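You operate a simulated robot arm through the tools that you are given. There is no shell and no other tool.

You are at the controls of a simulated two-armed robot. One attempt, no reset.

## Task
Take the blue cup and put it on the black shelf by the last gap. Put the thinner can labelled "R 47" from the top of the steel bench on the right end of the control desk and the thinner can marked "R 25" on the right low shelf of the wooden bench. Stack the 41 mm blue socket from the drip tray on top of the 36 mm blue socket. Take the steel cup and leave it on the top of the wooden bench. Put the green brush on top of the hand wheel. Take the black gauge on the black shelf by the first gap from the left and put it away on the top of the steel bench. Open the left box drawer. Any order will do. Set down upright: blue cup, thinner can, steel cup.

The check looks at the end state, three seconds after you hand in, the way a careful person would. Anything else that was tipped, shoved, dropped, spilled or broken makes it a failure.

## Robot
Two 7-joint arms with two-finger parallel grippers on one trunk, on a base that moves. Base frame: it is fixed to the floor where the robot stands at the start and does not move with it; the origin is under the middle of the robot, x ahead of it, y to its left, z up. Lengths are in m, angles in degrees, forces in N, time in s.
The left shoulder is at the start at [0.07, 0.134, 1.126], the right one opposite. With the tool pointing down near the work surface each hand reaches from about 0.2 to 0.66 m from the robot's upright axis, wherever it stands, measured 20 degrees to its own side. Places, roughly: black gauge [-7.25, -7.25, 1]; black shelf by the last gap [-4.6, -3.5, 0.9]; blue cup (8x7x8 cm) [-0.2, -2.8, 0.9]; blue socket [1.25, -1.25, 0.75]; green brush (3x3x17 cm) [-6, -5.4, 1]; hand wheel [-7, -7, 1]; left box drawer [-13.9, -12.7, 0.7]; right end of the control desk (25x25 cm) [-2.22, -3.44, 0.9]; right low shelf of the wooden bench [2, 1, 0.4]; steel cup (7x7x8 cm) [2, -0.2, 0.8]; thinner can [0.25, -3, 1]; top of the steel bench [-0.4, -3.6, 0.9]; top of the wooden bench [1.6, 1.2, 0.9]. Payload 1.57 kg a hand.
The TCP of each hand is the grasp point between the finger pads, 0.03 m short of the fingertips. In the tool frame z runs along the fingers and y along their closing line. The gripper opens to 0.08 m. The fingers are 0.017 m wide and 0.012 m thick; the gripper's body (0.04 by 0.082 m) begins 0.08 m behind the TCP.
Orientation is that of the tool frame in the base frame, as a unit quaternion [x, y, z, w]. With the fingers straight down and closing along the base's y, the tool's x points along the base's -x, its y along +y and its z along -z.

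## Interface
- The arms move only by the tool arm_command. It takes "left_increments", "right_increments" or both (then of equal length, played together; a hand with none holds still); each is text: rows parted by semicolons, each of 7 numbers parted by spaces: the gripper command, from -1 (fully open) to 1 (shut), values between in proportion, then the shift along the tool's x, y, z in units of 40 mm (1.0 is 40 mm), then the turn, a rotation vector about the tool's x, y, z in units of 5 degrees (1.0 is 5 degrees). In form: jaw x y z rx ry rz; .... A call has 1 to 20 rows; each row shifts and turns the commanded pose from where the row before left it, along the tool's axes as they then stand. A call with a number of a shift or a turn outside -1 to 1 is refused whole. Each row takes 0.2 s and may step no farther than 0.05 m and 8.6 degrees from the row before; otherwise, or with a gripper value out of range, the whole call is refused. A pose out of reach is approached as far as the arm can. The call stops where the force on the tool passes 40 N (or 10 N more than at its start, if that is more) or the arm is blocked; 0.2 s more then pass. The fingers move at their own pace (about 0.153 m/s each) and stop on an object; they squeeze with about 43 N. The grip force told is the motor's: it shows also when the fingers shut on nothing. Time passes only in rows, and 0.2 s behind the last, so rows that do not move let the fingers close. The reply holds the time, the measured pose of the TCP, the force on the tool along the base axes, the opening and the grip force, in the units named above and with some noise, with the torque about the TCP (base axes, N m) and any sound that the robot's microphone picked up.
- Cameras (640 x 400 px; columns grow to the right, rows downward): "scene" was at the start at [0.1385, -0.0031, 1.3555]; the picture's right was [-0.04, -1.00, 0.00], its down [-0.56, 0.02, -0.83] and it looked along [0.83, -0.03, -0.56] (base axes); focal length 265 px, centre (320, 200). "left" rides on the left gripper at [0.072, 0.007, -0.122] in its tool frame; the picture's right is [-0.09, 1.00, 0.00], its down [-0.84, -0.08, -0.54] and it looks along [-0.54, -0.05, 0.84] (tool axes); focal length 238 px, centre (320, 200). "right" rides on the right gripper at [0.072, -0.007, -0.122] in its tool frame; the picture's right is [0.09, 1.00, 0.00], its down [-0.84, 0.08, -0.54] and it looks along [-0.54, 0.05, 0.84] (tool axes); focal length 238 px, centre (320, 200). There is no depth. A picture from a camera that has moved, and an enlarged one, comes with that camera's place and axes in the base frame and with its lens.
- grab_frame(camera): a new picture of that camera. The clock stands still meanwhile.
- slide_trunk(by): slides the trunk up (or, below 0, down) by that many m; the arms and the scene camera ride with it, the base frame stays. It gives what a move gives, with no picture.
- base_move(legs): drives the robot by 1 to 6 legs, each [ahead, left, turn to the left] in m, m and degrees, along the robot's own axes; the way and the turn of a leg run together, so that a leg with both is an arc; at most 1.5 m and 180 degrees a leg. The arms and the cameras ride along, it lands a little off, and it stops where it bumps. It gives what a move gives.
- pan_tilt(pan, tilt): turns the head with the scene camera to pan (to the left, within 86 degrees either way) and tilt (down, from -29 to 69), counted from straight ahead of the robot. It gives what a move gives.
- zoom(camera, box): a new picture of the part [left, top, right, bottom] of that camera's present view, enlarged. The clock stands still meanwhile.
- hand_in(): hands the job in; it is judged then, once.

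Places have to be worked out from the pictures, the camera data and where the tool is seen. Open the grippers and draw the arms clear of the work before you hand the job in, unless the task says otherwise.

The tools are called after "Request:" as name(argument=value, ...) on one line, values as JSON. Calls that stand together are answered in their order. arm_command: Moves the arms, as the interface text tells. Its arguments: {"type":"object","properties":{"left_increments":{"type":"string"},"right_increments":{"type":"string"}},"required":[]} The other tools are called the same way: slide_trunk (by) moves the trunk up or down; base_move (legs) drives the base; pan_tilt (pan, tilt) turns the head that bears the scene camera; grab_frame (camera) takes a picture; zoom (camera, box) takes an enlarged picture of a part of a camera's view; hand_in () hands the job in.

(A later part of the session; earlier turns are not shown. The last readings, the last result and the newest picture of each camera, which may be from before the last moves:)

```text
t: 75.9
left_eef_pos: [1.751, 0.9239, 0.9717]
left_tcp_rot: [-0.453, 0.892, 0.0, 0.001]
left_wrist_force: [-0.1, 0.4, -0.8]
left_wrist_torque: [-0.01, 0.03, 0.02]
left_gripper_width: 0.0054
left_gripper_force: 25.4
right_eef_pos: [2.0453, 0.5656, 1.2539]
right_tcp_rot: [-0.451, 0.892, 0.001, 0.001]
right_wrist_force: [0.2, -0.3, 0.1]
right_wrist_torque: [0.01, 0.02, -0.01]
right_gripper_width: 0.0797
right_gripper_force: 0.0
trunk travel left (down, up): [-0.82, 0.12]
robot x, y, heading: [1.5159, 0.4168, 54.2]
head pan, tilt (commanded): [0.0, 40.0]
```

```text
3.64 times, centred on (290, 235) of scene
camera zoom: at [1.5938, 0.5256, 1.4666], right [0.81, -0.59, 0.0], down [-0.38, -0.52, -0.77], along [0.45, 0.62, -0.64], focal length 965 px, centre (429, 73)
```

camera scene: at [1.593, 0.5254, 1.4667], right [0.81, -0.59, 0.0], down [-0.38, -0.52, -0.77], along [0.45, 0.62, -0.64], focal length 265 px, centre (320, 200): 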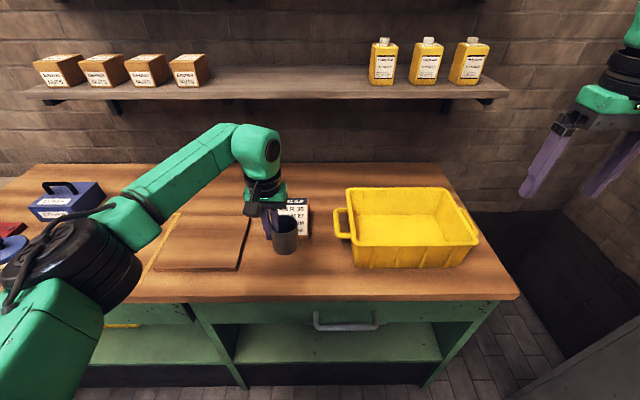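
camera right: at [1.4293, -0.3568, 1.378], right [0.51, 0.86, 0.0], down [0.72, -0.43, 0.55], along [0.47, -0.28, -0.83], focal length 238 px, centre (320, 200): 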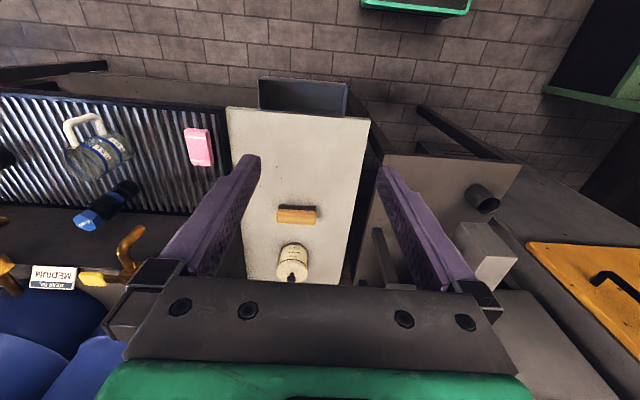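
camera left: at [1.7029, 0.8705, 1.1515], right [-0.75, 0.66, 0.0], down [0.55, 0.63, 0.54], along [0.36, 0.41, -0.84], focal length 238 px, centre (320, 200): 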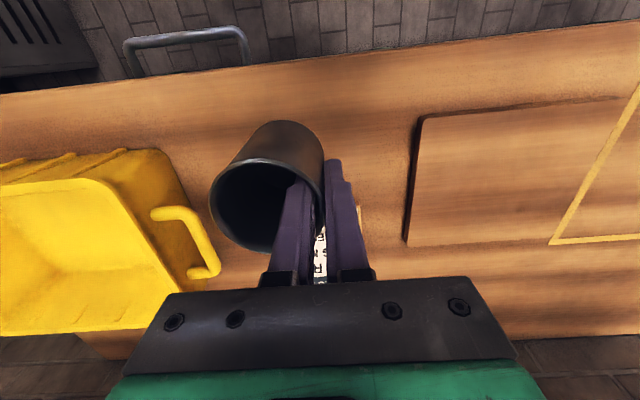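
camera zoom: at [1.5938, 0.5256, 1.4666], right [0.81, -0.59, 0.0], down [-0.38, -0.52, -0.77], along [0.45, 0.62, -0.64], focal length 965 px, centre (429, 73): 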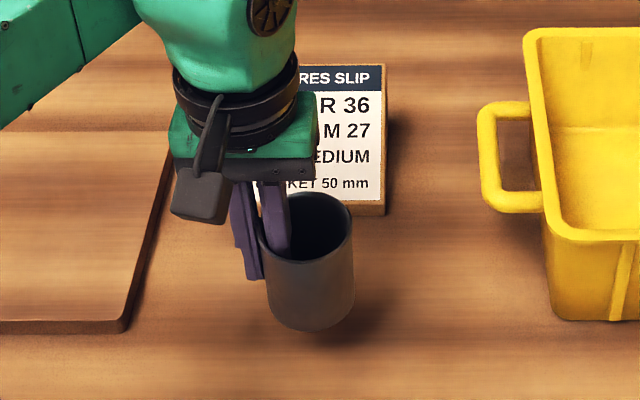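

Still a gap (shadow). I keep lowering in 3 mm steps, watching force.

Request:
arm_command(left_increments="1 0 0 0.08 0 0 0; 1 0 0 0.08 0 0 0; 1 0 0 0 0 0 0")

Request:
arm_command(left_increments="1 0 0 0.08 0 0 0; 1 0 0 0.08 0 0 0; 1 0 0 0 0 0 0")

Request:
zoom(camera="scene", box=[230, 180, 350, 290])

```text
t: 76.7
left_eef_pos: [1.751, 0.9233, 0.9642]
left_tcp_rot: [-0.453, 0.891, 0.0, 0.001]
left_wrist_force: [0.3, 0.2, -0.4]
left_wrist_torque: [0.01, 0.0, -0.01]
left_gripper_width: 0.0055
left_gripper_force: 25.5
right_eef_pos: [2.0447, 0.566, 1.2534]
right_tcp_rot: [-0.451, 0.892, 0.0, 0.002]
right_wrist_force: [0.6, -0.5, -0.1]
right_wrist_torque: [0.02, 0.03, -0.03]
right_gripper_width: 0.0798
right_gripper_force: 0.0
trunk travel left (down, up): [-0.82, 0.12]
robot x, y, heading: [1.5157, 0.414, 53.9]
head pan, tilt (commanded): [0.0, 40.0]
```

```text
t: 77.5
left_eef_pos: [1.751, 0.923, 0.9573]
left_tcp_rot: [-0.453, 0.891, 0.0, 0.001]
left_wrist_force: [0.1, 0.7, -0.9]
left_wrist_torque: [0.03, 0.02, -0.02]
left_gripper_width: 0.0054
left_gripper_force: 25.8
right_eef_pos: [2.0448, 0.5643, 1.2533]
right_tcp_rot: [-0.451, 0.893, 0.001, 0.002]
right_wrist_force: [-0.5, 0.2, -0.1]
right_wrist_torque: [0.01, 0.03, 0.01]
right_gripper_width: 0.08
right_gripper_force: 0.0
trunk travel left (down, up): [-0.82, 0.12]
robot x, y, heading: [1.5153, 0.4159, 54.0]
head pan, tilt (commanded): [0.0, 40.0]
```

```text
3.64 times, centred on (290, 235) of scene
camera zoom: at [1.5939, 0.5256, 1.4666], right [0.81, -0.59, 0.0], down [-0.38, -0.52, -0.77], along [0.45, 0.62, -0.64], focal length 965 px, centre (429, 73)
```

zoom: 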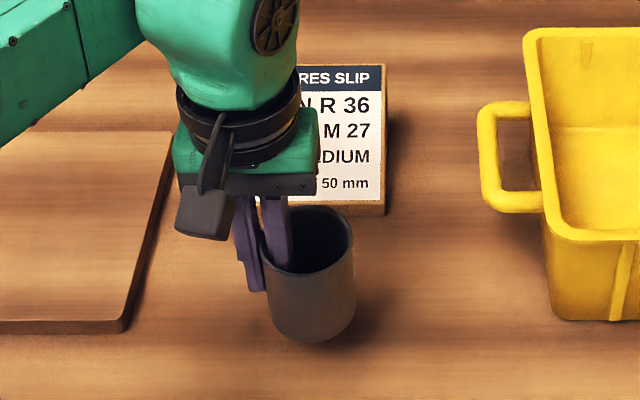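

Still not touching; the bench top is a bit lower than 0.9. I continue down.

Request:
arm_command(left_increments="1 0 0 0.08 0 0 0; 1 0 0 0.08 0 0 0; 1 0 0 0 0 0 0")

Request:
arm_command(left_increments="1 0 0 0.08 0 0 0; 1 0 0 0.08 0 0 0; 1 0 0 0 0 0 0")

Request:
zoom(camera="scene", box=[230, 180, 350, 290])

```text
t: 78.3
left_eef_pos: [1.7508, 0.9248, 0.952]
left_tcp_rot: [-0.453, 0.892, 0.0, 0.001]
left_wrist_force: [-0.5, -0.4, -1.9]
left_wrist_torque: [-0.01, 0.01, 0.0]
left_gripper_width: 0.0057
left_gripper_force: 26.0
right_eef_pos: [2.0461, 0.5649, 1.253]
right_tcp_rot: [-0.45, 0.893, 0.001, 0.0]
right_wrist_force: [0.7, -0.6, 0.4]
right_wrist_torque: [0.01, 0.03, -0.02]
right_gripper_width: 0.08
right_gripper_force: 0.0
trunk travel left (down, up): [-0.82, 0.12]
robot x, y, heading: [1.5151, 0.4144, 53.8]
head pan, tilt (commanded): [0.0, 40.0]
```

```text
t: 79.1
left_eef_pos: [1.751, 0.9244, 0.9462]
left_tcp_rot: [-0.453, 0.892, 0.0, 0.001]
left_wrist_force: [0.5, 0.3, -1.3]
left_wrist_torque: [-0.01, 0.01, 0.0]
left_gripper_width: 0.0054
left_gripper_force: 25.2
right_eef_pos: [2.046, 0.5653, 1.253]
right_tcp_rot: [-0.45, 0.893, 0.0, 0.001]
right_wrist_force: [-0.5, -0.2, -0.4]
right_wrist_torque: [-0.02, 0.0, 0.0]
right_gripper_width: 0.0799
right_gripper_force: 0.1
trunk travel left (down, up): [-0.82, 0.12]
robot x, y, heading: [1.5162, 0.4164, 54.0]
head pan, tilt (commanded): [0.0, 40.0]
```

```text
3.64 times, centred on (290, 235) of scene
camera zoom: at [1.5939, 0.5256, 1.4666], right [0.81, -0.59, 0.0], down [-0.38, -0.52, -0.77], along [0.45, 0.62, -0.64], focal length 965 px, centre (429, 73)
```

zoom: 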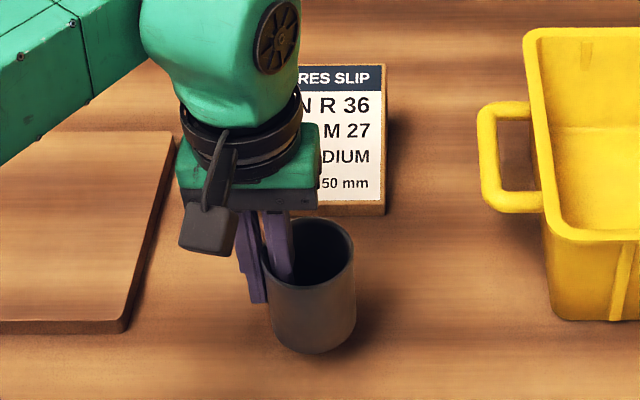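

Continuing the gentle descent.

Request:
arm_command(left_increments="1 0 0 0.08 0 0 0; 1 0 0 0.08 0 0 0; 1 0 0 0 0 0 0")

Request:
arm_command(left_increments="1 0 0 0.08 0 0 0; 1 0 0 0.08 0 0 0; 1 0 0 0 0 0 0")

Request:
zoom(camera="scene", box=[250, 200, 330, 290])

```text
t: 79.9
left_eef_pos: [1.7507, 0.9236, 0.9385]
left_tcp_rot: [-0.453, 0.891, 0.001, 0.002]
left_wrist_force: [-0.3, 0.1, -1.0]
left_wrist_torque: [0.01, 0.04, 0.0]
left_gripper_width: 0.0054
left_gripper_force: 25.7
right_eef_pos: [2.0452, 0.5637, 1.254]
right_tcp_rot: [-0.451, 0.893, 0.001, 0.001]
right_wrist_force: [0.1, -0.1, -0.2]
right_wrist_torque: [0.02, 0.02, -0.01]
right_gripper_width: 0.08
right_gripper_force: 0.1
trunk travel left (down, up): [-0.82, 0.12]
robot x, y, heading: [1.518, 0.4127, 54.2]
head pan, tilt (commanded): [0.0, 40.0]
```

```text
t: 80.7
left_eef_pos: [1.7513, 0.9237, 0.9335]
left_tcp_rot: [-0.454, 0.891, 0.0, 0.001]
left_wrist_force: [0.3, 0.8, -1.0]
left_wrist_torque: [0.03, 0.03, -0.01]
left_gripper_width: 0.0056
left_gripper_force: 25.9
right_eef_pos: [2.0456, 0.5647, 1.2538]
right_tcp_rot: [-0.451, 0.893, 0.0, 0.002]
right_wrist_force: [-0.6, -0.1, 0.2]
right_wrist_torque: [-0.01, 0.01, -0.03]
right_gripper_width: 0.08
right_gripper_force: 0.1
trunk travel left (down, up): [-0.82, 0.12]
robot x, y, heading: [1.5138, 0.4139, 53.9]
head pan, tilt (commanded): [0.0, 40.0]
```

```text
4.44 times, centred on (290, 245) of scene
camera zoom: at [1.5939, 0.5256, 1.4666], right [0.81, -0.59, 0.0], down [-0.38, -0.52, -0.77], along [0.45, 0.62, -0.64], focal length 1180 px, centre (453, 0)
```

zoom: 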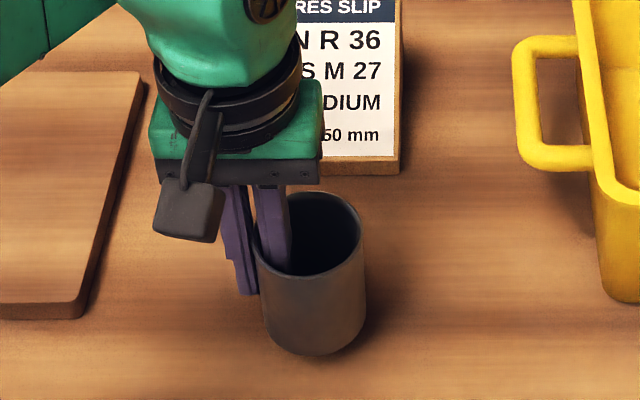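

Close now. A few more 3 mm steps; the call will stop by itself on force.

Request:
arm_command(left_increments="1 0 0 0.08 0 0 0; 1 0 0 0.08 0 0 0; 1 0 0 0 0 0 0")

Request:
arm_command(left_increments="1 0 0 0.08 0 0 0; 1 0 0 0 0 0 0")

Request:
arm_command(left_increments="1 0 0 0.08 0 0 0; 1 0 0 0 0 0 0")

```text
t: 81.5
left_eef_pos: [1.7516, 0.924, 0.9261]
left_tcp_rot: [-0.454, 0.891, 0.001, 0.001]
left_wrist_force: [0.0, 0.6, -1.3]
left_wrist_torque: [0.04, 0.04, 0.0]
left_gripper_width: 0.0055
left_gripper_force: 25.3
right_eef_pos: [2.0469, 0.5654, 1.2543]
right_tcp_rot: [-0.451, 0.893, 0.0, 0.002]
right_wrist_force: [-0.6, -0.6, -0.4]
right_wrist_torque: [0.01, -0.01, 0.01]
right_gripper_width: 0.0801
right_gripper_force: 0.1
trunk travel left (down, up): [-0.82, 0.12]
robot x, y, heading: [1.5155, 0.416, 53.9]
head pan, tilt (commanded): [0.0, 40.0]
```

```text
t: 82.1
left_eef_pos: [1.751, 0.9237, 0.9228]
left_tcp_rot: [-0.454, 0.891, 0.001, 0.001]
left_wrist_force: [-0.1, 0.6, -1.1]
left_wrist_torque: [-0.01, 0.0, 0.02]
left_gripper_width: 0.0056
left_gripper_force: 25.6
right_eef_pos: [2.0446, 0.5648, 1.253]
right_tcp_rot: [-0.451, 0.893, 0.001, 0.002]
right_wrist_force: [0.4, 0.0, 0.0]
right_wrist_torque: [-0.04, 0.0, 0.03]
right_gripper_width: 0.0799
right_gripper_force: 0.1
trunk travel left (down, up): [-0.82, 0.12]
robot x, y, heading: [1.5178, 0.4154, 53.9]
head pan, tilt (commanded): [0.0, 40.0]
```

```text
t: 82.7
left_eef_pos: [1.7514, 0.9238, 0.9202]
left_tcp_rot: [-0.453, 0.892, 0.001, 0.0]
left_wrist_force: [-0.5, 0.6, -0.8]
left_wrist_torque: [0.0, 0.03, 0.0]
left_gripper_width: 0.0055
left_gripper_force: 25.4
right_eef_pos: [2.0464, 0.5651, 1.2538]
right_tcp_rot: [-0.451, 0.893, 0.002, 0.002]
right_wrist_force: [-1.0, 0.3, 0.2]
right_wrist_torque: [-0.01, -0.01, 0.01]
right_gripper_width: 0.08
right_gripper_force: 0.1
trunk travel left (down, up): [-0.82, 0.12]
robot x, y, heading: [1.5151, 0.4156, 53.6]
head pan, tilt (commanded): [0.0, 40.0]
```

Still free (cup bottom ≈0.855). I continue lowering with checks.

Request:
arm_command(left_increments="1 0 0 0.08 0 0 0; 1 0 0 0 0 0 0")

Request:
arm_command(left_increments="1 0 0 0.08 0 0 0; 1 0 0 0 0 0 0")

Request:
zoom(camera="scene", box=[250, 210, 330, 290])

```text
t: 83.3
left_eef_pos: [1.7521, 0.9244, 0.9171]
left_tcp_rot: [-0.453, 0.891, 0.0, 0.001]
left_wrist_force: [-0.2, 0.0, -0.5]
left_wrist_torque: [0.0, 0.0, -0.01]
left_gripper_width: 0.0054
left_gripper_force: 25.3
right_eef_pos: [2.0444, 0.5642, 1.255]
right_tcp_rot: [-0.451, 0.893, 0.001, 0.001]
right_wrist_force: [-0.3, -0.3, 0.0]
right_wrist_torque: [0.02, 0.0, -0.05]
right_gripper_width: 0.08
right_gripper_force: 0.1
trunk travel left (down, up): [-0.82, 0.12]
robot x, y, heading: [1.5132, 0.4131, 53.9]
head pan, tilt (commanded): [0.0, 40.0]
```

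```text
t: 83.9
left_eef_pos: [1.7512, 0.9239, 0.9148]
left_tcp_rot: [-0.454, 0.891, 0.0, 0.003]
left_wrist_force: [-0.8, 3.3, 12.5]
left_wrist_torque: [-0.35, -0.46, 0.04]
left_gripper_width: 0.0057
left_gripper_force: 25.2
right_eef_pos: [2.0454, 0.5651, 1.2551]
right_tcp_rot: [-0.451, 0.893, 0.001, 0.002]
right_wrist_force: [-0.6, -0.2, 0.7]
right_wrist_torque: [-0.02, -0.02, 0.0]
right_gripper_width: 0.0797
right_gripper_force: 0.0
trunk travel left (down, up): [-0.82, 0.12]
robot x, y, heading: [1.5141, 0.4155, 53.9]
head pan, tilt (commanded): [0.0, 40.0]
```

```text
5.00 times, centred on (290, 250) of scene
camera zoom: at [1.5923, 0.5242, 1.467], right [0.81, -0.59, 0.0], down [-0.38, -0.52, -0.77], along [0.45, 0.62, -0.64], focal length 1327 px, centre (470, -50)
```

zoom: 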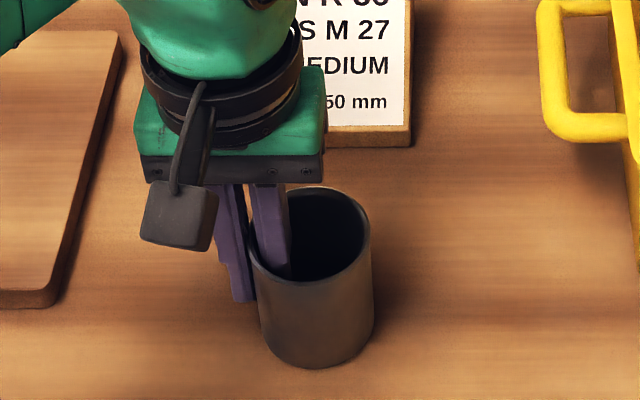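

Contact at 0.915, so the bench top is at ≈0.85. I relieve slightly, open partially, then lift out.

Request:
arm_command(left_increments="1 0 0 -0.04 0 0 0; 0.7 0 0 0 0 0 0; 0.3 0 0 0 0 0 0; -0.2 0 0 0 0 0 0; -0.2 0 0 0 0 0 0")

Request:
grab_frame(camera="left")

```text
t: 85.1
left_eef_pos: [1.7514, 0.9229, 0.9154]
left_tcp_rot: [-0.453, 0.891, 0.0, 0.001]
left_wrist_force: [0.5, -0.3, -0.6]
left_wrist_torque: [0.02, -0.06, 0.0]
left_gripper_width: 0.0484
left_gripper_force: 0.1
right_eef_pos: [2.0451, 0.5647, 1.2531]
right_tcp_rot: [-0.451, 0.893, 0.001, 0.001]
right_wrist_force: [0.1, 0.0, -0.4]
right_wrist_torque: [-0.02, -0.01, -0.03]
right_gripper_width: 0.0798
right_gripper_force: 0.0
trunk travel left (down, up): [-0.82, 0.12]
robot x, y, heading: [1.5134, 0.4173, 53.9]
head pan, tilt (commanded): [0.0, 40.0]
```

```text
taken
camera left: at [1.7032, 0.8699, 1.0357], right [-0.75, 0.66, 0.0], down [0.55, 0.63, 0.54], along [0.36, 0.41, -0.84], focal length 238 px, centre (320, 200)
```

left: 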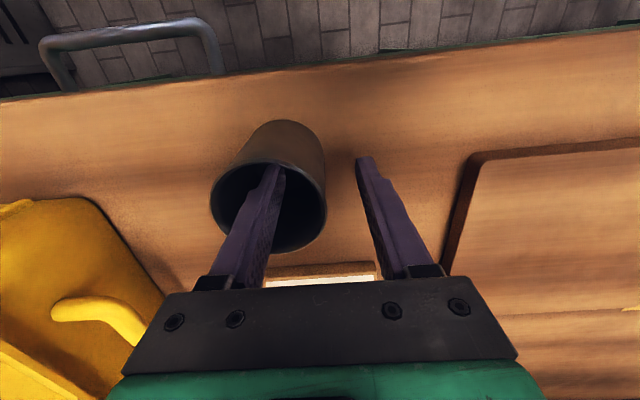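

Released. I lift the hand straight out and pull it back to a neutral pose.

Request:
arm_command(left_increments="-0.2 0 0 -0.5 0 0 0; -0.2 0 0 -0.9 0 0 0; -0.2 0 0 -0.9 0 0 0; -0.2 0 0 -0.9 0 0 0; -0.2 0.5 0 -0.8 0 0 0; -1 0.9 0.3 -0.6 0 0 0; -1 0.9 0.3 -0.6 0 0 0; -1 0.9 0.3 -0.6 0 0 0; -1 0 0 0 0 0 0")

Request:
grab_frame(camera="scene")

```text
t: 87.1
left_eef_pos: [1.6483, 0.8427, 1.1462]
left_tcp_rot: [-0.454, 0.891, 0.0, 0.0]
left_wrist_force: [0.1, -0.5, 1.0]
left_wrist_torque: [-0.03, -0.01, 0.0]
left_gripper_width: 0.0799
left_gripper_force: 0.1
right_eef_pos: [2.0462, 0.5654, 1.2525]
right_tcp_rot: [-0.451, 0.893, 0.001, 0.002]
right_wrist_force: [-0.6, -0.3, -0.4]
right_wrist_torque: [-0.01, 0.0, -0.02]
right_gripper_width: 0.08
right_gripper_force: 0.1
trunk travel left (down, up): [-0.82, 0.12]
robot x, y, heading: [1.5144, 0.4163, 53.8]
head pan, tilt (commanded): [0.0, 40.0]
```

```text
taken
camera scene: at [1.5941, 0.5258, 1.4666], right [0.81, -0.59, 0.0], down [-0.38, -0.52, -0.77], along [0.45, 0.62, -0.64], focal length 265 px, centre (320, 200)
```

scene: 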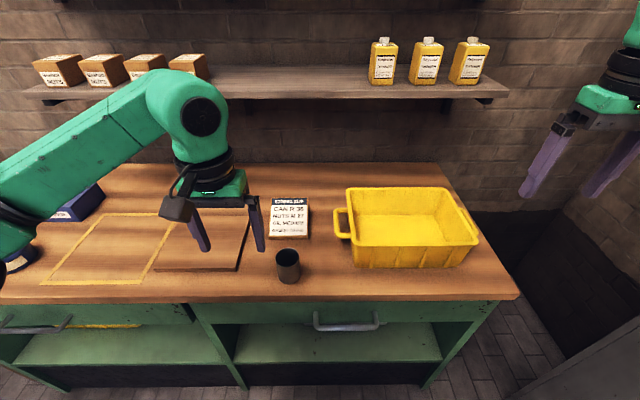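

The steel cup stands on the wooden bench. Before leaving, I back up and inspect the right low shelf of this bench for later.

Request:
base_move(legs=[[-0.5, -0.1, 0]])

Request:
slide_trunk(by=-0.6)

Request:
pan_tilt(pan=0, tilt=20)

Request:
grab_frame(camera="scene")

```text
t: 90.1
left_eef_pos: [1.4348, 0.3793, 1.1465]
left_tcp_rot: [-0.453, 0.892, 0.0, 0.0]
left_wrist_force: [-0.1, 0.1, 0.6]
left_wrist_torque: [-0.03, -0.01, 0.01]
left_gripper_width: 0.0799
left_gripper_force: 0.0
right_eef_pos: [1.8312, 0.1008, 1.2531]
right_tcp_rot: [-0.45, 0.893, 0.0, 0.001]
right_wrist_force: [-0.6, 0.6, 0.7]
right_wrist_torque: [-0.06, 0.03, -0.03]
right_gripper_width: 0.0799
right_gripper_force: 0.0
trunk travel left (down, up): [-0.82, 0.12]
robot x, y, heading: [1.2964, -0.0458, 53.6]
head pan, tilt (commanded): [0.0, 40.0]
```

```text
refused: -0.6 is not a number from -0.4 to 0.4
```

```text
t: 90.9
left_eef_pos: [1.4344, 0.3783, 1.1475]
left_tcp_rot: [-0.452, 0.892, 0.001, 0.001]
left_wrist_force: [0.0, 0.2, 0.3]
left_wrist_torque: [-0.04, -0.02, 0.01]
left_gripper_width: 0.0802
left_gripper_force: 0.1
right_eef_pos: [1.8308, 0.0999, 1.2534]
right_tcp_rot: [-0.449, 0.893, 0.0, 0.002]
right_wrist_force: [0.0, 0.6, -0.3]
right_wrist_torque: [0.02, -0.01, 0.0]
right_gripper_width: 0.0802
right_gripper_force: 0.1
trunk travel left (down, up): [-0.82, 0.12]
robot x, y, heading: [1.2983, -0.0465, 53.7]
head pan, tilt (commanded): [0.0, 20.0]
```

```text
taken
camera scene: at [1.3833, 0.0683, 1.498], right [0.81, -0.59, 0.0], down [-0.2, -0.28, -0.94], along [0.56, 0.76, -0.34], focal length 265 px, centre (320, 200)
```

scene: 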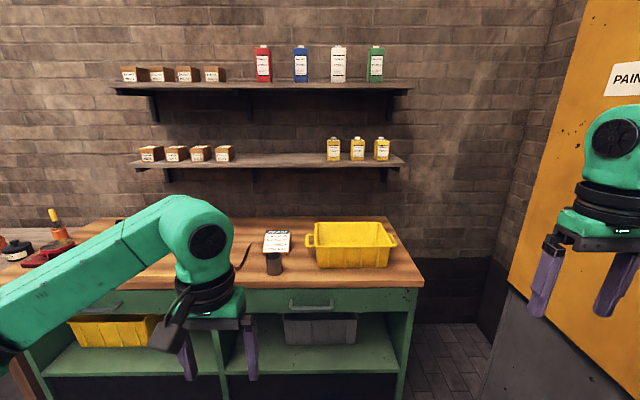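

I lower the trunk 0.4 m to see the shelf depth.

Request:
slide_trunk(by=-0.4)

Request:
grab_frame(camera="scene")

```text
t: 94.7
left_eef_pos: [1.4332, 0.3778, 0.7459]
left_tcp_rot: [-0.453, 0.892, 0.0, 0.0]
left_wrist_force: [0.4, 0.1, 0.2]
left_wrist_torque: [0.0, -0.01, 0.01]
left_gripper_width: 0.0796
left_gripper_force: 0.1
right_eef_pos: [1.8305, 0.0994, 0.8548]
right_tcp_rot: [-0.45, 0.893, 0.002, 0.002]
right_wrist_force: [-1.0, 0.3, -0.3]
right_wrist_torque: [0.03, -0.02, 0.01]
right_gripper_width: 0.0802
right_gripper_force: 0.1
trunk travel left (down, up): [-0.42, 0.52]
robot x, y, heading: [1.2992, -0.048, 53.6]
head pan, tilt (commanded): [0.0, 20.0]
```

```text
taken
camera scene: at [1.3835, 0.0687, 1.0981], right [0.81, -0.59, 0.0], down [-0.2, -0.28, -0.94], along [0.56, 0.76, -0.34], focal length 265 px, centre (320, 200)
```

scene: 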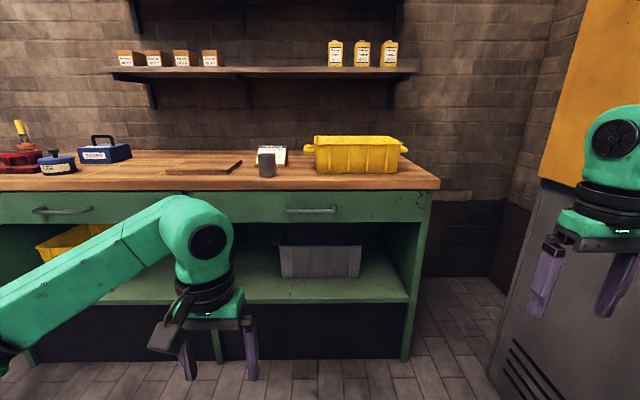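

Shelf facts: height ≈0.40, opening up to ≈0.72, ~14 cm free in front of the grey box and more at its right. I raise the trunk, then drive back and turn toward the steel bench.

Request:
slide_trunk(by=0.4)

Request:
base_move(legs=[[-0.9, 0.15, 0], [-0.88, 0.15, 0], [0, 0, -114]])

Request:
grab_frame(camera="scene")

```text
t: 98.6
left_eef_pos: [1.4344, 0.3779, 1.1464]
left_tcp_rot: [-0.453, 0.892, 0.0, 0.001]
left_wrist_force: [0.8, 0.1, -0.1]
left_wrist_torque: [-0.02, 0.0, 0.01]
left_gripper_width: 0.0801
left_gripper_force: 0.1
right_eef_pos: [1.8305, 0.1005, 1.2542]
right_tcp_rot: [-0.451, 0.893, 0.001, 0.001]
right_wrist_force: [0.0, 0.4, 0.0]
right_wrist_torque: [-0.03, 0.02, 0.0]
right_gripper_width: 0.0802
right_gripper_force: 0.0
trunk travel left (down, up): [-0.82, 0.12]
robot x, y, heading: [1.2953, -0.0482, 53.9]
head pan, tilt (commanded): [0.0, 20.0]
```

```text
t: 112.5
left_eef_pos: [0.3291, -1.6152, 1.1463]
left_tcp_rot: [0.516, 0.857, 0.0, 0.001]
left_wrist_force: [-0.2, 0.5, -0.7]
left_wrist_torque: [0.01, 0.02, 0.02]
left_gripper_width: 0.0797
left_gripper_force: 0.1
right_eef_pos: [-0.0942, -1.8529, 1.2551]
right_tcp_rot: [0.518, 0.856, -0.001, 0.001]
right_wrist_force: [0.7, -1.4, -0.6]
right_wrist_torque: [-0.01, 0.01, 0.01]
right_gripper_width: 0.0801
right_gripper_force: 0.1
trunk travel left (down, up): [-0.82, 0.12]
robot x, y, heading: [0.0066, -1.308, -62.2]
head pan, tilt (commanded): [0.0, 20.0]
```

```text
taken
camera scene: at [0.0726, -1.4359, 1.498], right [-0.88, -0.47, 0.0], down [-0.16, 0.3, -0.94], along [0.44, -0.83, -0.34], focal length 265 px, centre (320, 200)
```

scene: 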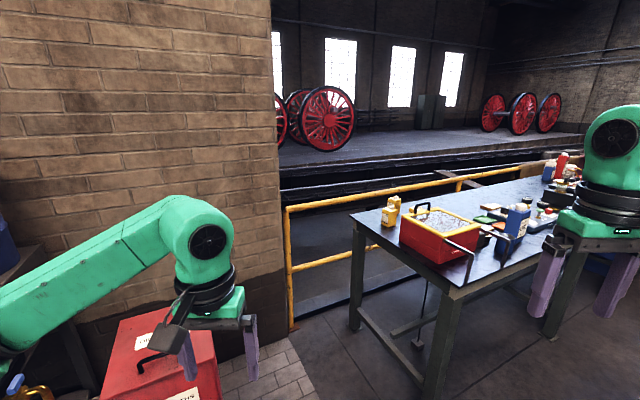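

The steel bench is to the right, with yellow cans at its far near-corner. I zoom on it.

Request:
zoom(camera="scene", box=[340, 140, 600, 300])

Request:
zoom(camera="scene", box=[370, 180, 430, 240])

```text
2.46 times, centred on (470, 220) of scene
camera zoom: at [0.0726, -1.4359, 1.498], right [-0.88, -0.47, 0.0], down [-0.16, 0.3, -0.94], along [0.44, -0.83, -0.34], focal length 653 px, centre (-49, 151)
```

zoom: 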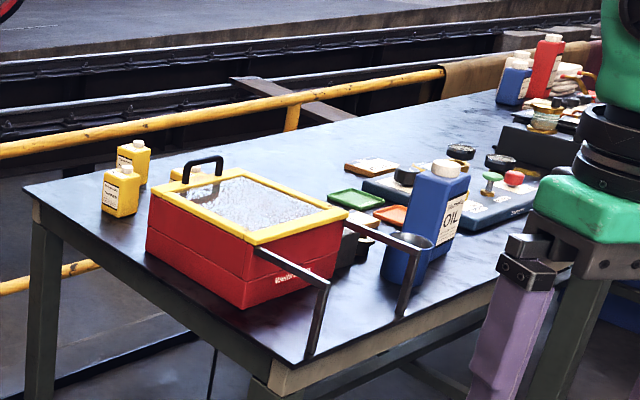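

```text
6.67 times, centred on (400, 210) of scene
camera zoom: at [0.0726, -1.4359, 1.498], right [-0.88, -0.47, 0.0], down [-0.16, 0.3, -0.94], along [0.44, -0.83, -0.34], focal length 1770 px, centre (-213, 133)
```

zoom: 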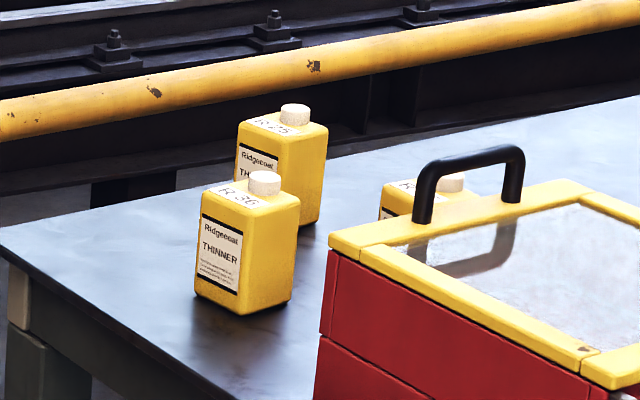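

The cans carry labels on top: R 36, R 25 and a third behind the red toolbox. I drive nearer to the bench's end, facing along -y, to read them.

Request:
base_move(legs=[[0.82, 0, 0], [0, 0, -28]])

Request:
pan_tilt(pan=0, tilt=35)

Request:
grab_frame(camera="scene")

```text
t: 118.3
left_eef_pos: [0.5271, -2.4567, 1.1466]
left_tcp_rot: [0.708, 0.706, -0.002, 0.0]
left_wrist_force: [-0.2, 0.2, 0.1]
left_wrist_torque: [0.0, 0.0, -0.01]
left_gripper_width: 0.0801
left_gripper_force: 0.2
right_eef_pos: [0.0424, -2.4656, 1.2527]
right_tcp_rot: [0.71, 0.704, -0.001, 0.001]
right_wrist_force: [-0.1, 0.6, 0.0]
right_wrist_torque: [0.0, -0.02, -0.02]
right_gripper_width: 0.08
right_gripper_force: 0.0
trunk travel left (down, up): [-0.82, 0.12]
robot x, y, heading: [0.3832, -2.0347, -90.5]
head pan, tilt (commanded): [0.0, 20.0]
```

```text
t: 119.0
left_eef_pos: [0.5264, -2.4587, 1.148]
left_tcp_rot: [0.709, 0.706, 0.0, 0.001]
left_wrist_force: [0.5, -0.6, 0.1]
left_wrist_torque: [0.01, 0.02, 0.0]
left_gripper_width: 0.08
left_gripper_force: 0.1
right_eef_pos: [0.0419, -2.4657, 1.2538]
right_tcp_rot: [0.71, 0.704, -0.001, 0.0]
right_wrist_force: [0.3, -0.6, 0.2]
right_wrist_torque: [-0.01, 0.01, -0.01]
right_gripper_width: 0.08
right_gripper_force: 0.0
trunk travel left (down, up): [-0.82, 0.12]
robot x, y, heading: [0.386, -2.0339, -90.3]
head pan, tilt (commanded): [0.0, 35.0]
```

```text
taken
camera scene: at [0.3846, -2.172, 1.4742], right [-1.0, 0.01, 0.0], down [0.0, 0.57, -0.82], along [0.0, -0.82, -0.57], focal length 265 px, centre (320, 200)
```

scene: 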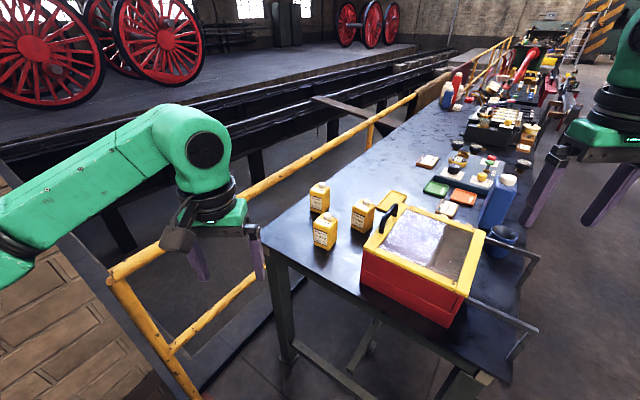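

Request:
zoom(camera="scene", box=[290, 165, 410, 265])

Request:
zoom(camera="scene", box=[340, 160, 560, 330])

Request:
zoom(camera="scene", box=[410, 60, 570, 180])

```text
4.00 times, centred on (350, 215) of scene
camera zoom: at [0.3846, -2.172, 1.4742], right [-1.0, 0.01, 0.0], down [0.0, 0.57, -0.82], along [0.0, -0.82, -0.57], focal length 1062 px, centre (200, 140)
```

zoom: 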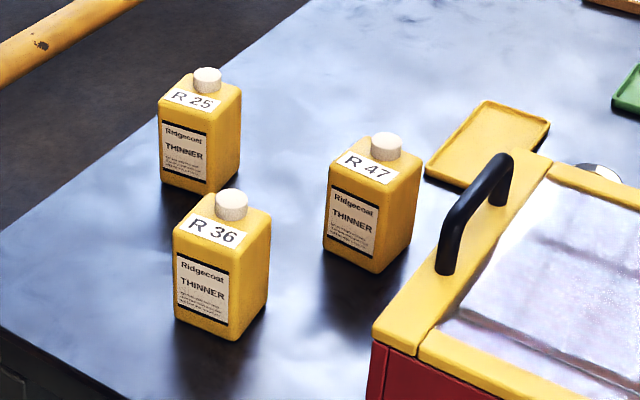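

```text
2.35 times, centred on (450, 245) of scene
camera zoom: at [0.3846, -2.172, 1.4742], right [-1.0, 0.01, 0.0], down [0.0, 0.57, -0.82], along [0.0, -0.82, -0.57], focal length 625 px, centre (14, 94)
```

zoom: 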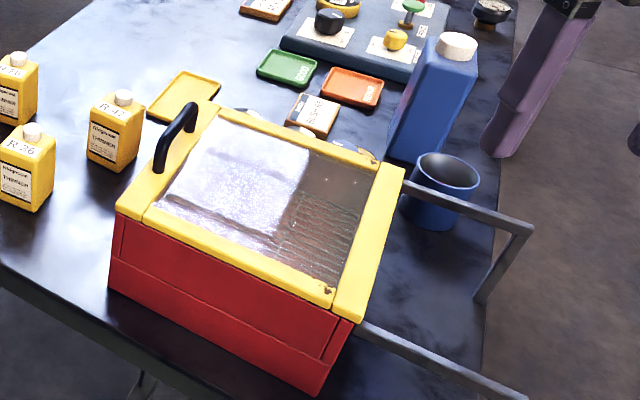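

```text
3.33 times, centred on (490, 120) of scene
camera zoom: at [0.3846, -2.172, 1.4742], right [-1.0, 0.01, 0.0], down [0.0, 0.57, -0.82], along [0.0, -0.82, -0.57], focal length 885 px, centre (-247, 467)
```

zoom: 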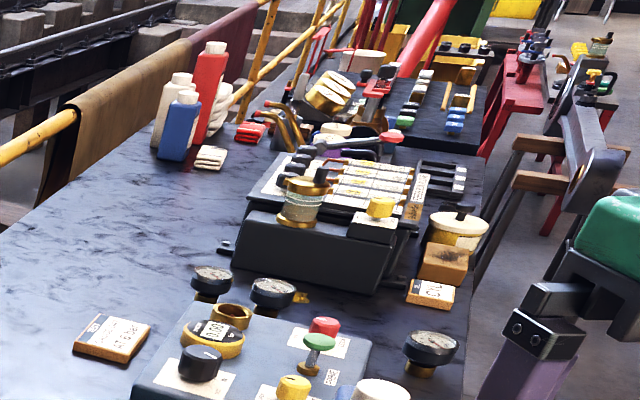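

I can read them: R 25 (far), R 36 (near), R 47 (right); the blue cup is on the aisle side behind the red tote. I move a bit closer for the can grasp with the right arm.

Request:
base_move(legs=[[0.26, 0.09, 0]])

Request:
grab_frame(camera="scene")

Request:
grab_frame(camera="right")

Request:
grab_frame(camera="left")

```text
t: 121.0
left_eef_pos: [0.6136, -2.7157, 1.1473]
left_tcp_rot: [0.71, 0.704, -0.001, 0.001]
left_wrist_force: [-0.2, -0.2, 0.6]
left_wrist_torque: [-0.01, -0.01, 0.02]
left_gripper_width: 0.0799
left_gripper_force: 0.0
right_eef_pos: [0.128, -2.7225, 1.2551]
right_tcp_rot: [0.711, 0.703, -0.001, 0.002]
right_wrist_force: [-0.5, 0.1, 0.1]
right_wrist_torque: [-0.01, -0.03, -0.01]
right_gripper_width: 0.0801
right_gripper_force: 0.1
trunk travel left (down, up): [-0.82, 0.12]
robot x, y, heading: [0.4772, -2.2925, -90.3]
head pan, tilt (commanded): [0.0, 35.0]
```

```text
taken
camera scene: at [0.4715, -2.4302, 1.4744], right [-1.0, 0.01, 0.0], down [0.01, 0.57, -0.82], along [-0.01, -0.82, -0.57], focal length 265 px, centre (320, 200)
```

scene: 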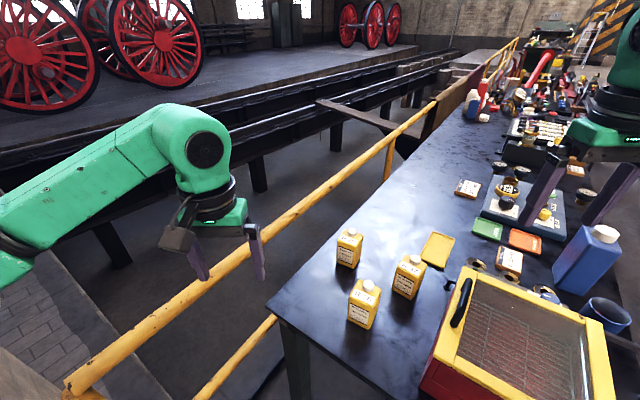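

```text
taken
camera right: at [0.1223, -2.6499, 1.3759], right [1.0, 0.08, 0.0], down [0.07, -0.83, 0.55], along [0.04, -0.54, -0.84], focal length 238 px, centre (320, 200)
```

right: 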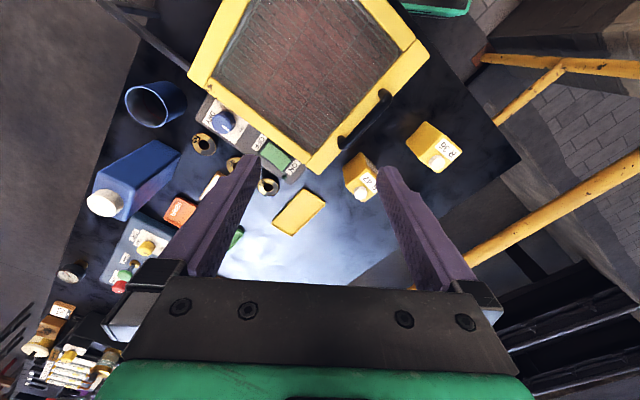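

```text
taken
camera left: at [0.6195, -2.6437, 1.2682], right [0.99, -0.1, 0.0], down [-0.08, -0.83, 0.54], along [-0.05, -0.54, -0.84], focal length 238 px, centre (320, 200)
```

left: 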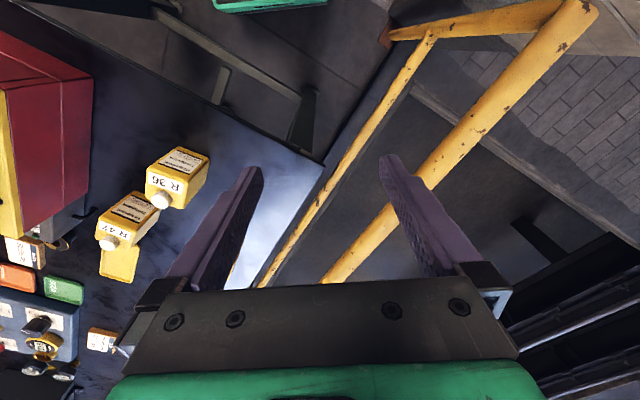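

I zoom on the cans from the scene and left cameras to triangulate positions and orientation.

Request:
zoom(camera="scene", box=[325, 215, 445, 335])

Request:
zoom(camera="right", box=[330, 100, 490, 210])

Request:
zoom(camera="left", box=[80, 130, 230, 290])

```text
3.33 times, centred on (385, 275) of scene
camera zoom: at [0.4715, -2.4302, 1.4744], right [-1.0, 0.01, 0.0], down [0.01, 0.57, -0.82], along [-0.01, -0.82, -0.57], focal length 885 px, centre (103, -50)
```

zoom: 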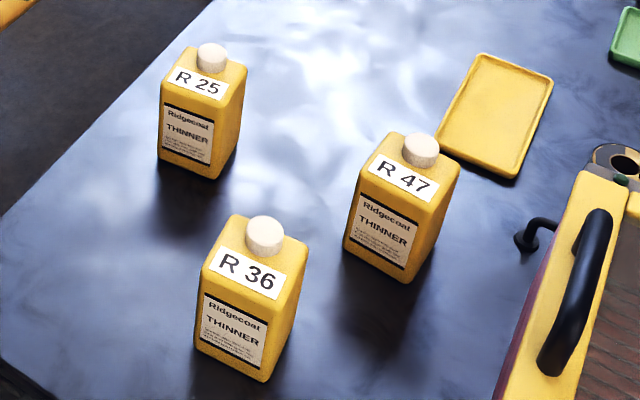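

```text
3.64 times, centred on (410, 155) of right
camera zoom: at [0.1223, -2.6499, 1.3759], right [1.0, 0.08, 0.0], down [0.07, -0.83, 0.55], along [0.04, -0.54, -0.84], focal length 867 px, centre (-7, 364)
```

zoom: 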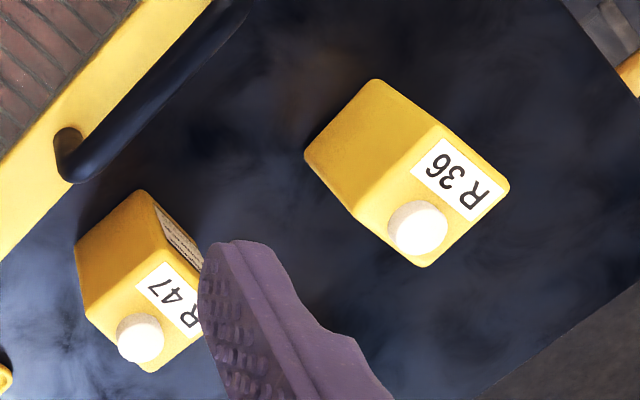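

```text
2.50 times, centred on (155, 210) of left
camera zoom: at [0.6195, -2.6437, 1.2682], right [0.99, -0.1, 0.0], down [-0.08, -0.83, 0.54], along [-0.05, -0.54, -0.84], focal length 596 px, centre (732, 175)
```

zoom: 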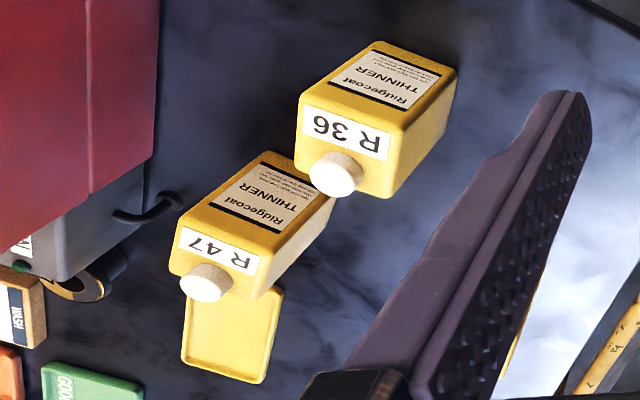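

Estimates (z_table≈0.85): R25 ≈ (0.378,-3.00) with faces along 151°, R36 ≈ (0.36,-2.81), R47 ≈ (0.226,-2.90). A rail runs ~10 cm beside R25 at z≈1.08. I pull the left hand back, edge the base 4 cm ahead, and turn the right hand to a 45° downward pitch, yawed -28°.

Request:
arm_command(left_increments="-1 0.8 0 -0.5 0 0 0; -1 0.8 0 -0.5 0 0 0; -1 0.8 0 -0.5 0 0 0; -1 0.8 0 -0.5 0 0 0; -1 0 0 0 0 0 0; -1 0 0 0 0 0 0", right_increments="-1 0 0 0 0 0 0.95; -1 0 0 0 0 0 0.95; -1 0 0 0 0 0 0.95; -1 0 0 0 0 0 0.95; -1 0 0 0 0 0 0.95; -1 0 0 0 0 0 0.95")

Request:
base_move(legs=[[0.04, 0, 0]])

Request:
arm_command(right_increments="-1 0 0 0 0 -1 0; -1 0 0 0 0 -1 0; -1 0 0 0 0 -1 0; -1 0 0 0 0 -1 0; -1 0 0 0 0 -1 0; -1 0 0 0 0 -1 0; -1 0 0 0 0 -1 0; -1 0 0 0 0 -1 0; -1 0 0 0 0 -1 0; -1 0 0 0 0 0 0")

Request:
grab_frame(camera="right")

Request:
grab_frame(camera="scene")

```text
t: 122.4
left_eef_pos: [0.615, -2.5918, 1.228]
left_tcp_rot: [0.71, 0.704, 0.0, 0.0]
left_wrist_force: [0.1, -0.4, 0.6]
left_wrist_torque: [0.03, 0.0, 0.04]
left_gripper_width: 0.0797
left_gripper_force: 0.0
right_eef_pos: [0.1279, -2.7253, 1.2533]
right_tcp_rot: [0.863, 0.505, -0.001, 0.001]
right_wrist_force: [0.1, 0.5, 1.1]
right_wrist_torque: [0.0, 0.03, -0.04]
right_gripper_width: 0.08
right_gripper_force: 0.0
trunk travel left (down, up): [-0.82, 0.12]
robot x, y, heading: [0.4745, -2.2919, -90.4]
head pan, tilt (commanded): [0.0, 35.0]
```

```text
t: 123.2
left_eef_pos: [0.6165, -2.6228, 1.2285]
left_tcp_rot: [0.71, 0.704, -0.003, 0.002]
left_wrist_force: [-0.3, 0.2, -0.3]
left_wrist_torque: [-0.04, 0.0, 0.01]
left_gripper_width: 0.0802
left_gripper_force: 0.0
right_eef_pos: [0.1299, -2.7573, 1.2565]
right_tcp_rot: [0.862, 0.506, -0.003, 0.004]
right_wrist_force: [0.2, 1.4, -0.1]
right_wrist_torque: [-0.06, 0.02, 0.01]
right_gripper_width: 0.0802
right_gripper_force: 0.0
trunk travel left (down, up): [-0.82, 0.12]
robot x, y, heading: [0.4761, -2.3334, -90.4]
head pan, tilt (commanded): [0.0, 35.0]
```

```text
t: 125.4
left_eef_pos: [0.6134, -2.6309, 1.2258]
left_tcp_rot: [0.71, 0.704, 0.0, 0.002]
left_wrist_force: [-0.2, -0.1, 0.3]
left_wrist_torque: [0.03, 0.01, 0.01]
left_gripper_width: 0.0801
left_gripper_force: 0.1
right_eef_pos: [0.1289, -2.7659, 1.2547]
right_tcp_rot: [0.797, 0.465, -0.332, 0.195]
right_wrist_force: [-0.7, 0.3, 1.6]
right_wrist_torque: [0.01, -0.02, -0.04]
right_gripper_width: 0.0799
right_gripper_force: 0.1
trunk travel left (down, up): [-0.82, 0.12]
robot x, y, heading: [0.4731, -2.3315, -90.5]
head pan, tilt (commanded): [0.0, 35.0]
```

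```text
taken
camera right: at [0.1896, -2.6413, 1.2886], right [0.9, -0.43, -0.06], down [-0.03, -0.21, 0.98], along [-0.43, -0.88, -0.21], focal length 238 px, centre (320, 200)
```

right: 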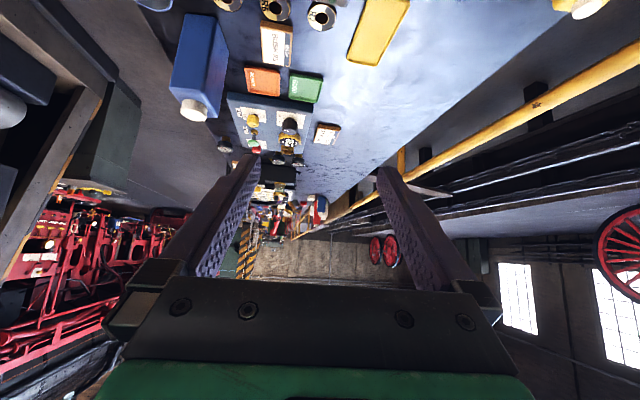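

```text
taken
camera scene: at [0.472, -2.4725, 1.4741], right [-1.0, 0.01, 0.0], down [0.01, 0.57, -0.82], along [-0.01, -0.82, -0.57], focal length 265 px, centre (320, 200)
```

scene: 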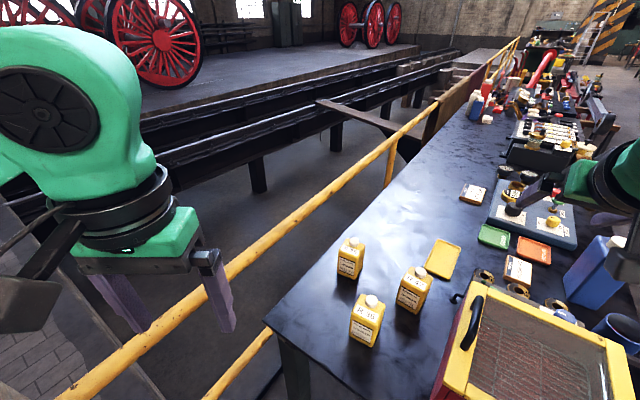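

Right hand is at heading -119°, 45° down. I carry it at z≈1.25 to above R25 and check by camera.

Request:
arm_command(right_increments="-1 -0.1544 0.9194 0.1589 0 0 0; -1 -0.1544 0.9194 0.1589 0 0 0; -1 -0.1544 0.9194 0.1589 0 0 0; -1 -0.1544 0.9194 0.1589 0 0 0; -1 -0.1544 0.9194 0.1589 0 0 0; -1 -0.1544 0.9194 0.1589 0 0 0; -1 -0.1544 0.9194 0.1589 0 0 0; -1 -0.1544 0.9194 0.1589 0 0 0; -1 -0.1544 0.9194 0.1589 0 0 0; -1 0 0 0 0 0 0")

Request:
grab_frame(camera="right")

Request:
grab_frame(camera="scene")

Request:
grab_frame(camera="left")

```text
t: 127.6
left_eef_pos: [0.6136, -2.6308, 1.2263]
left_tcp_rot: [0.711, 0.704, -0.001, 0.0]
left_wrist_force: [0.0, -0.6, 0.3]
left_wrist_torque: [-0.03, -0.02, 0.05]
left_gripper_width: 0.0801
left_gripper_force: 0.0
right_eef_pos: [0.3773, -2.9965, 1.2546]
right_tcp_rot: [0.796, 0.467, -0.331, 0.196]
right_wrist_force: [0.2, -0.1, 0.3]
right_wrist_torque: [0.0, 0.02, -0.01]
right_gripper_width: 0.0799
right_gripper_force: 0.1
trunk travel left (down, up): [-0.82, 0.12]
robot x, y, heading: [0.472, -2.335, -90.3]
head pan, tilt (commanded): [0.0, 35.0]
```

```text
taken
camera right: at [0.4379, -2.8729, 1.2894], right [0.9, -0.43, -0.06], down [-0.04, -0.21, 0.98], along [-0.43, -0.88, -0.21], focal length 238 px, centre (320, 200)
```

right: 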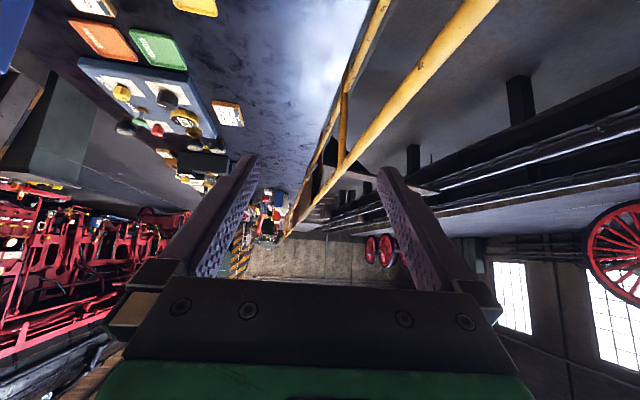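

```text
taken
camera scene: at [0.4708, -2.4718, 1.4742], right [-1.0, 0.01, 0.0], down [0.01, 0.57, -0.82], along [-0.01, -0.82, -0.57], focal length 265 px, centre (320, 200)
```

scene: 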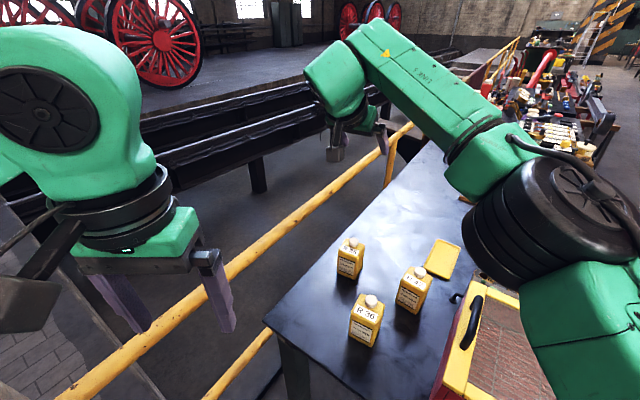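

```text
taken
camera left: at [0.6204, -2.557, 1.3473], right [0.99, -0.1, 0.0], down [-0.08, -0.83, 0.54], along [-0.05, -0.54, -0.84], focal length 238 px, centre (320, 200)
```

left: 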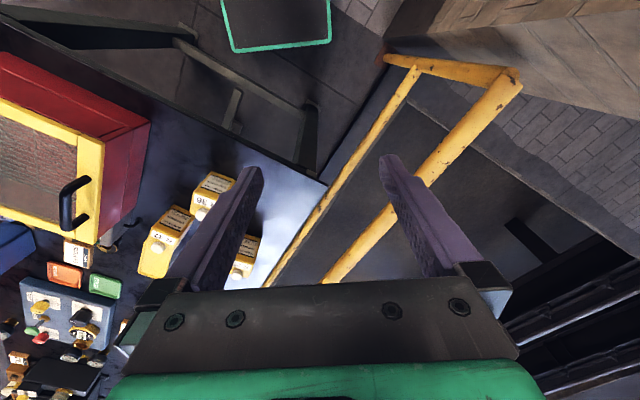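

Hand is over R25 per readings. I descend 15 cm and recheck, watching the right elbow over the red tote.

Request:
arm_command(right_increments="-1 0.667 0 0.659 0 0 0; -1 0.667 0 0.659 0 0 0; -1 0.667 0 0.659 0 0 0; -1 0.667 0 0.659 0 0 0; -1 0 0 0 0 0 0")

Request:
grab_frame(camera="right")

Request:
grab_frame(camera="scene")

Request:
grab_frame(camera="left")

```text
t: 128.8
left_eef_pos: [0.6131, -2.6298, 1.2258]
left_tcp_rot: [0.71, 0.705, 0.0, 0.001]
left_wrist_force: [0.1, -0.6, 0.0]
left_wrist_torque: [0.0, -0.01, 0.01]
left_gripper_width: 0.0801
left_gripper_force: 0.1
right_eef_pos: [0.379, -2.9957, 1.1033]
right_tcp_rot: [0.797, 0.466, -0.331, 0.196]
right_wrist_force: [0.1, -0.1, 0.4]
right_wrist_torque: [0.0, 0.0, 0.0]
right_gripper_width: 0.0799
right_gripper_force: 0.1
trunk travel left (down, up): [-0.82, 0.12]
robot x, y, heading: [0.4738, -2.3329, -90.7]
head pan, tilt (commanded): [0.0, 35.0]
```

```text
taken
camera right: at [0.4401, -2.872, 1.1373], right [0.9, -0.43, -0.06], down [-0.04, -0.22, 0.98], along [-0.43, -0.88, -0.21], focal length 238 px, centre (320, 200)
```

right: 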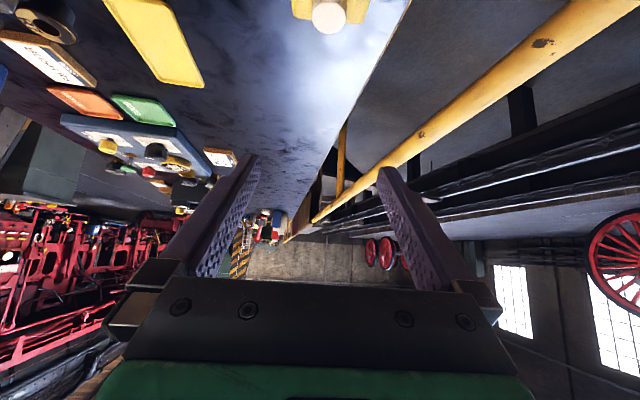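

```text
taken
camera scene: at [0.4721, -2.472, 1.4742], right [-1.0, 0.01, 0.0], down [0.01, 0.57, -0.82], along [-0.01, -0.82, -0.57], focal length 265 px, centre (320, 200)
```

scene: 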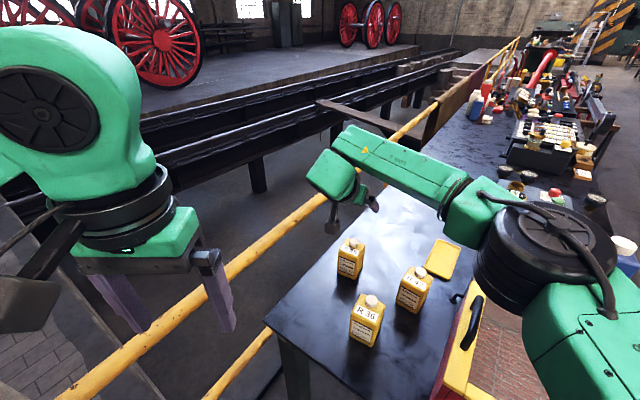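

```text
taken
camera left: at [0.6215, -2.5572, 1.3472], right [0.99, -0.1, 0.0], down [-0.08, -0.84, 0.54], along [-0.05, -0.54, -0.84], focal length 238 px, centre (320, 200)
```

left: 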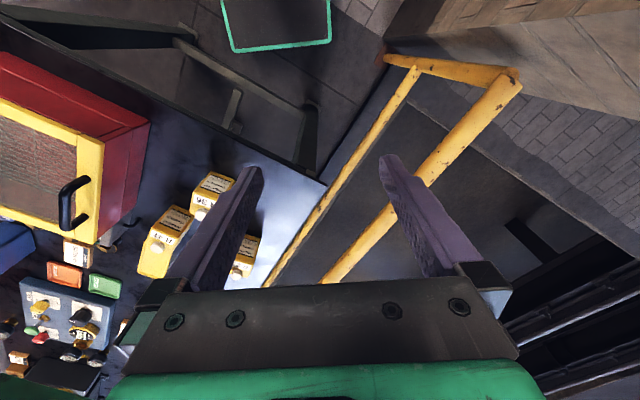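

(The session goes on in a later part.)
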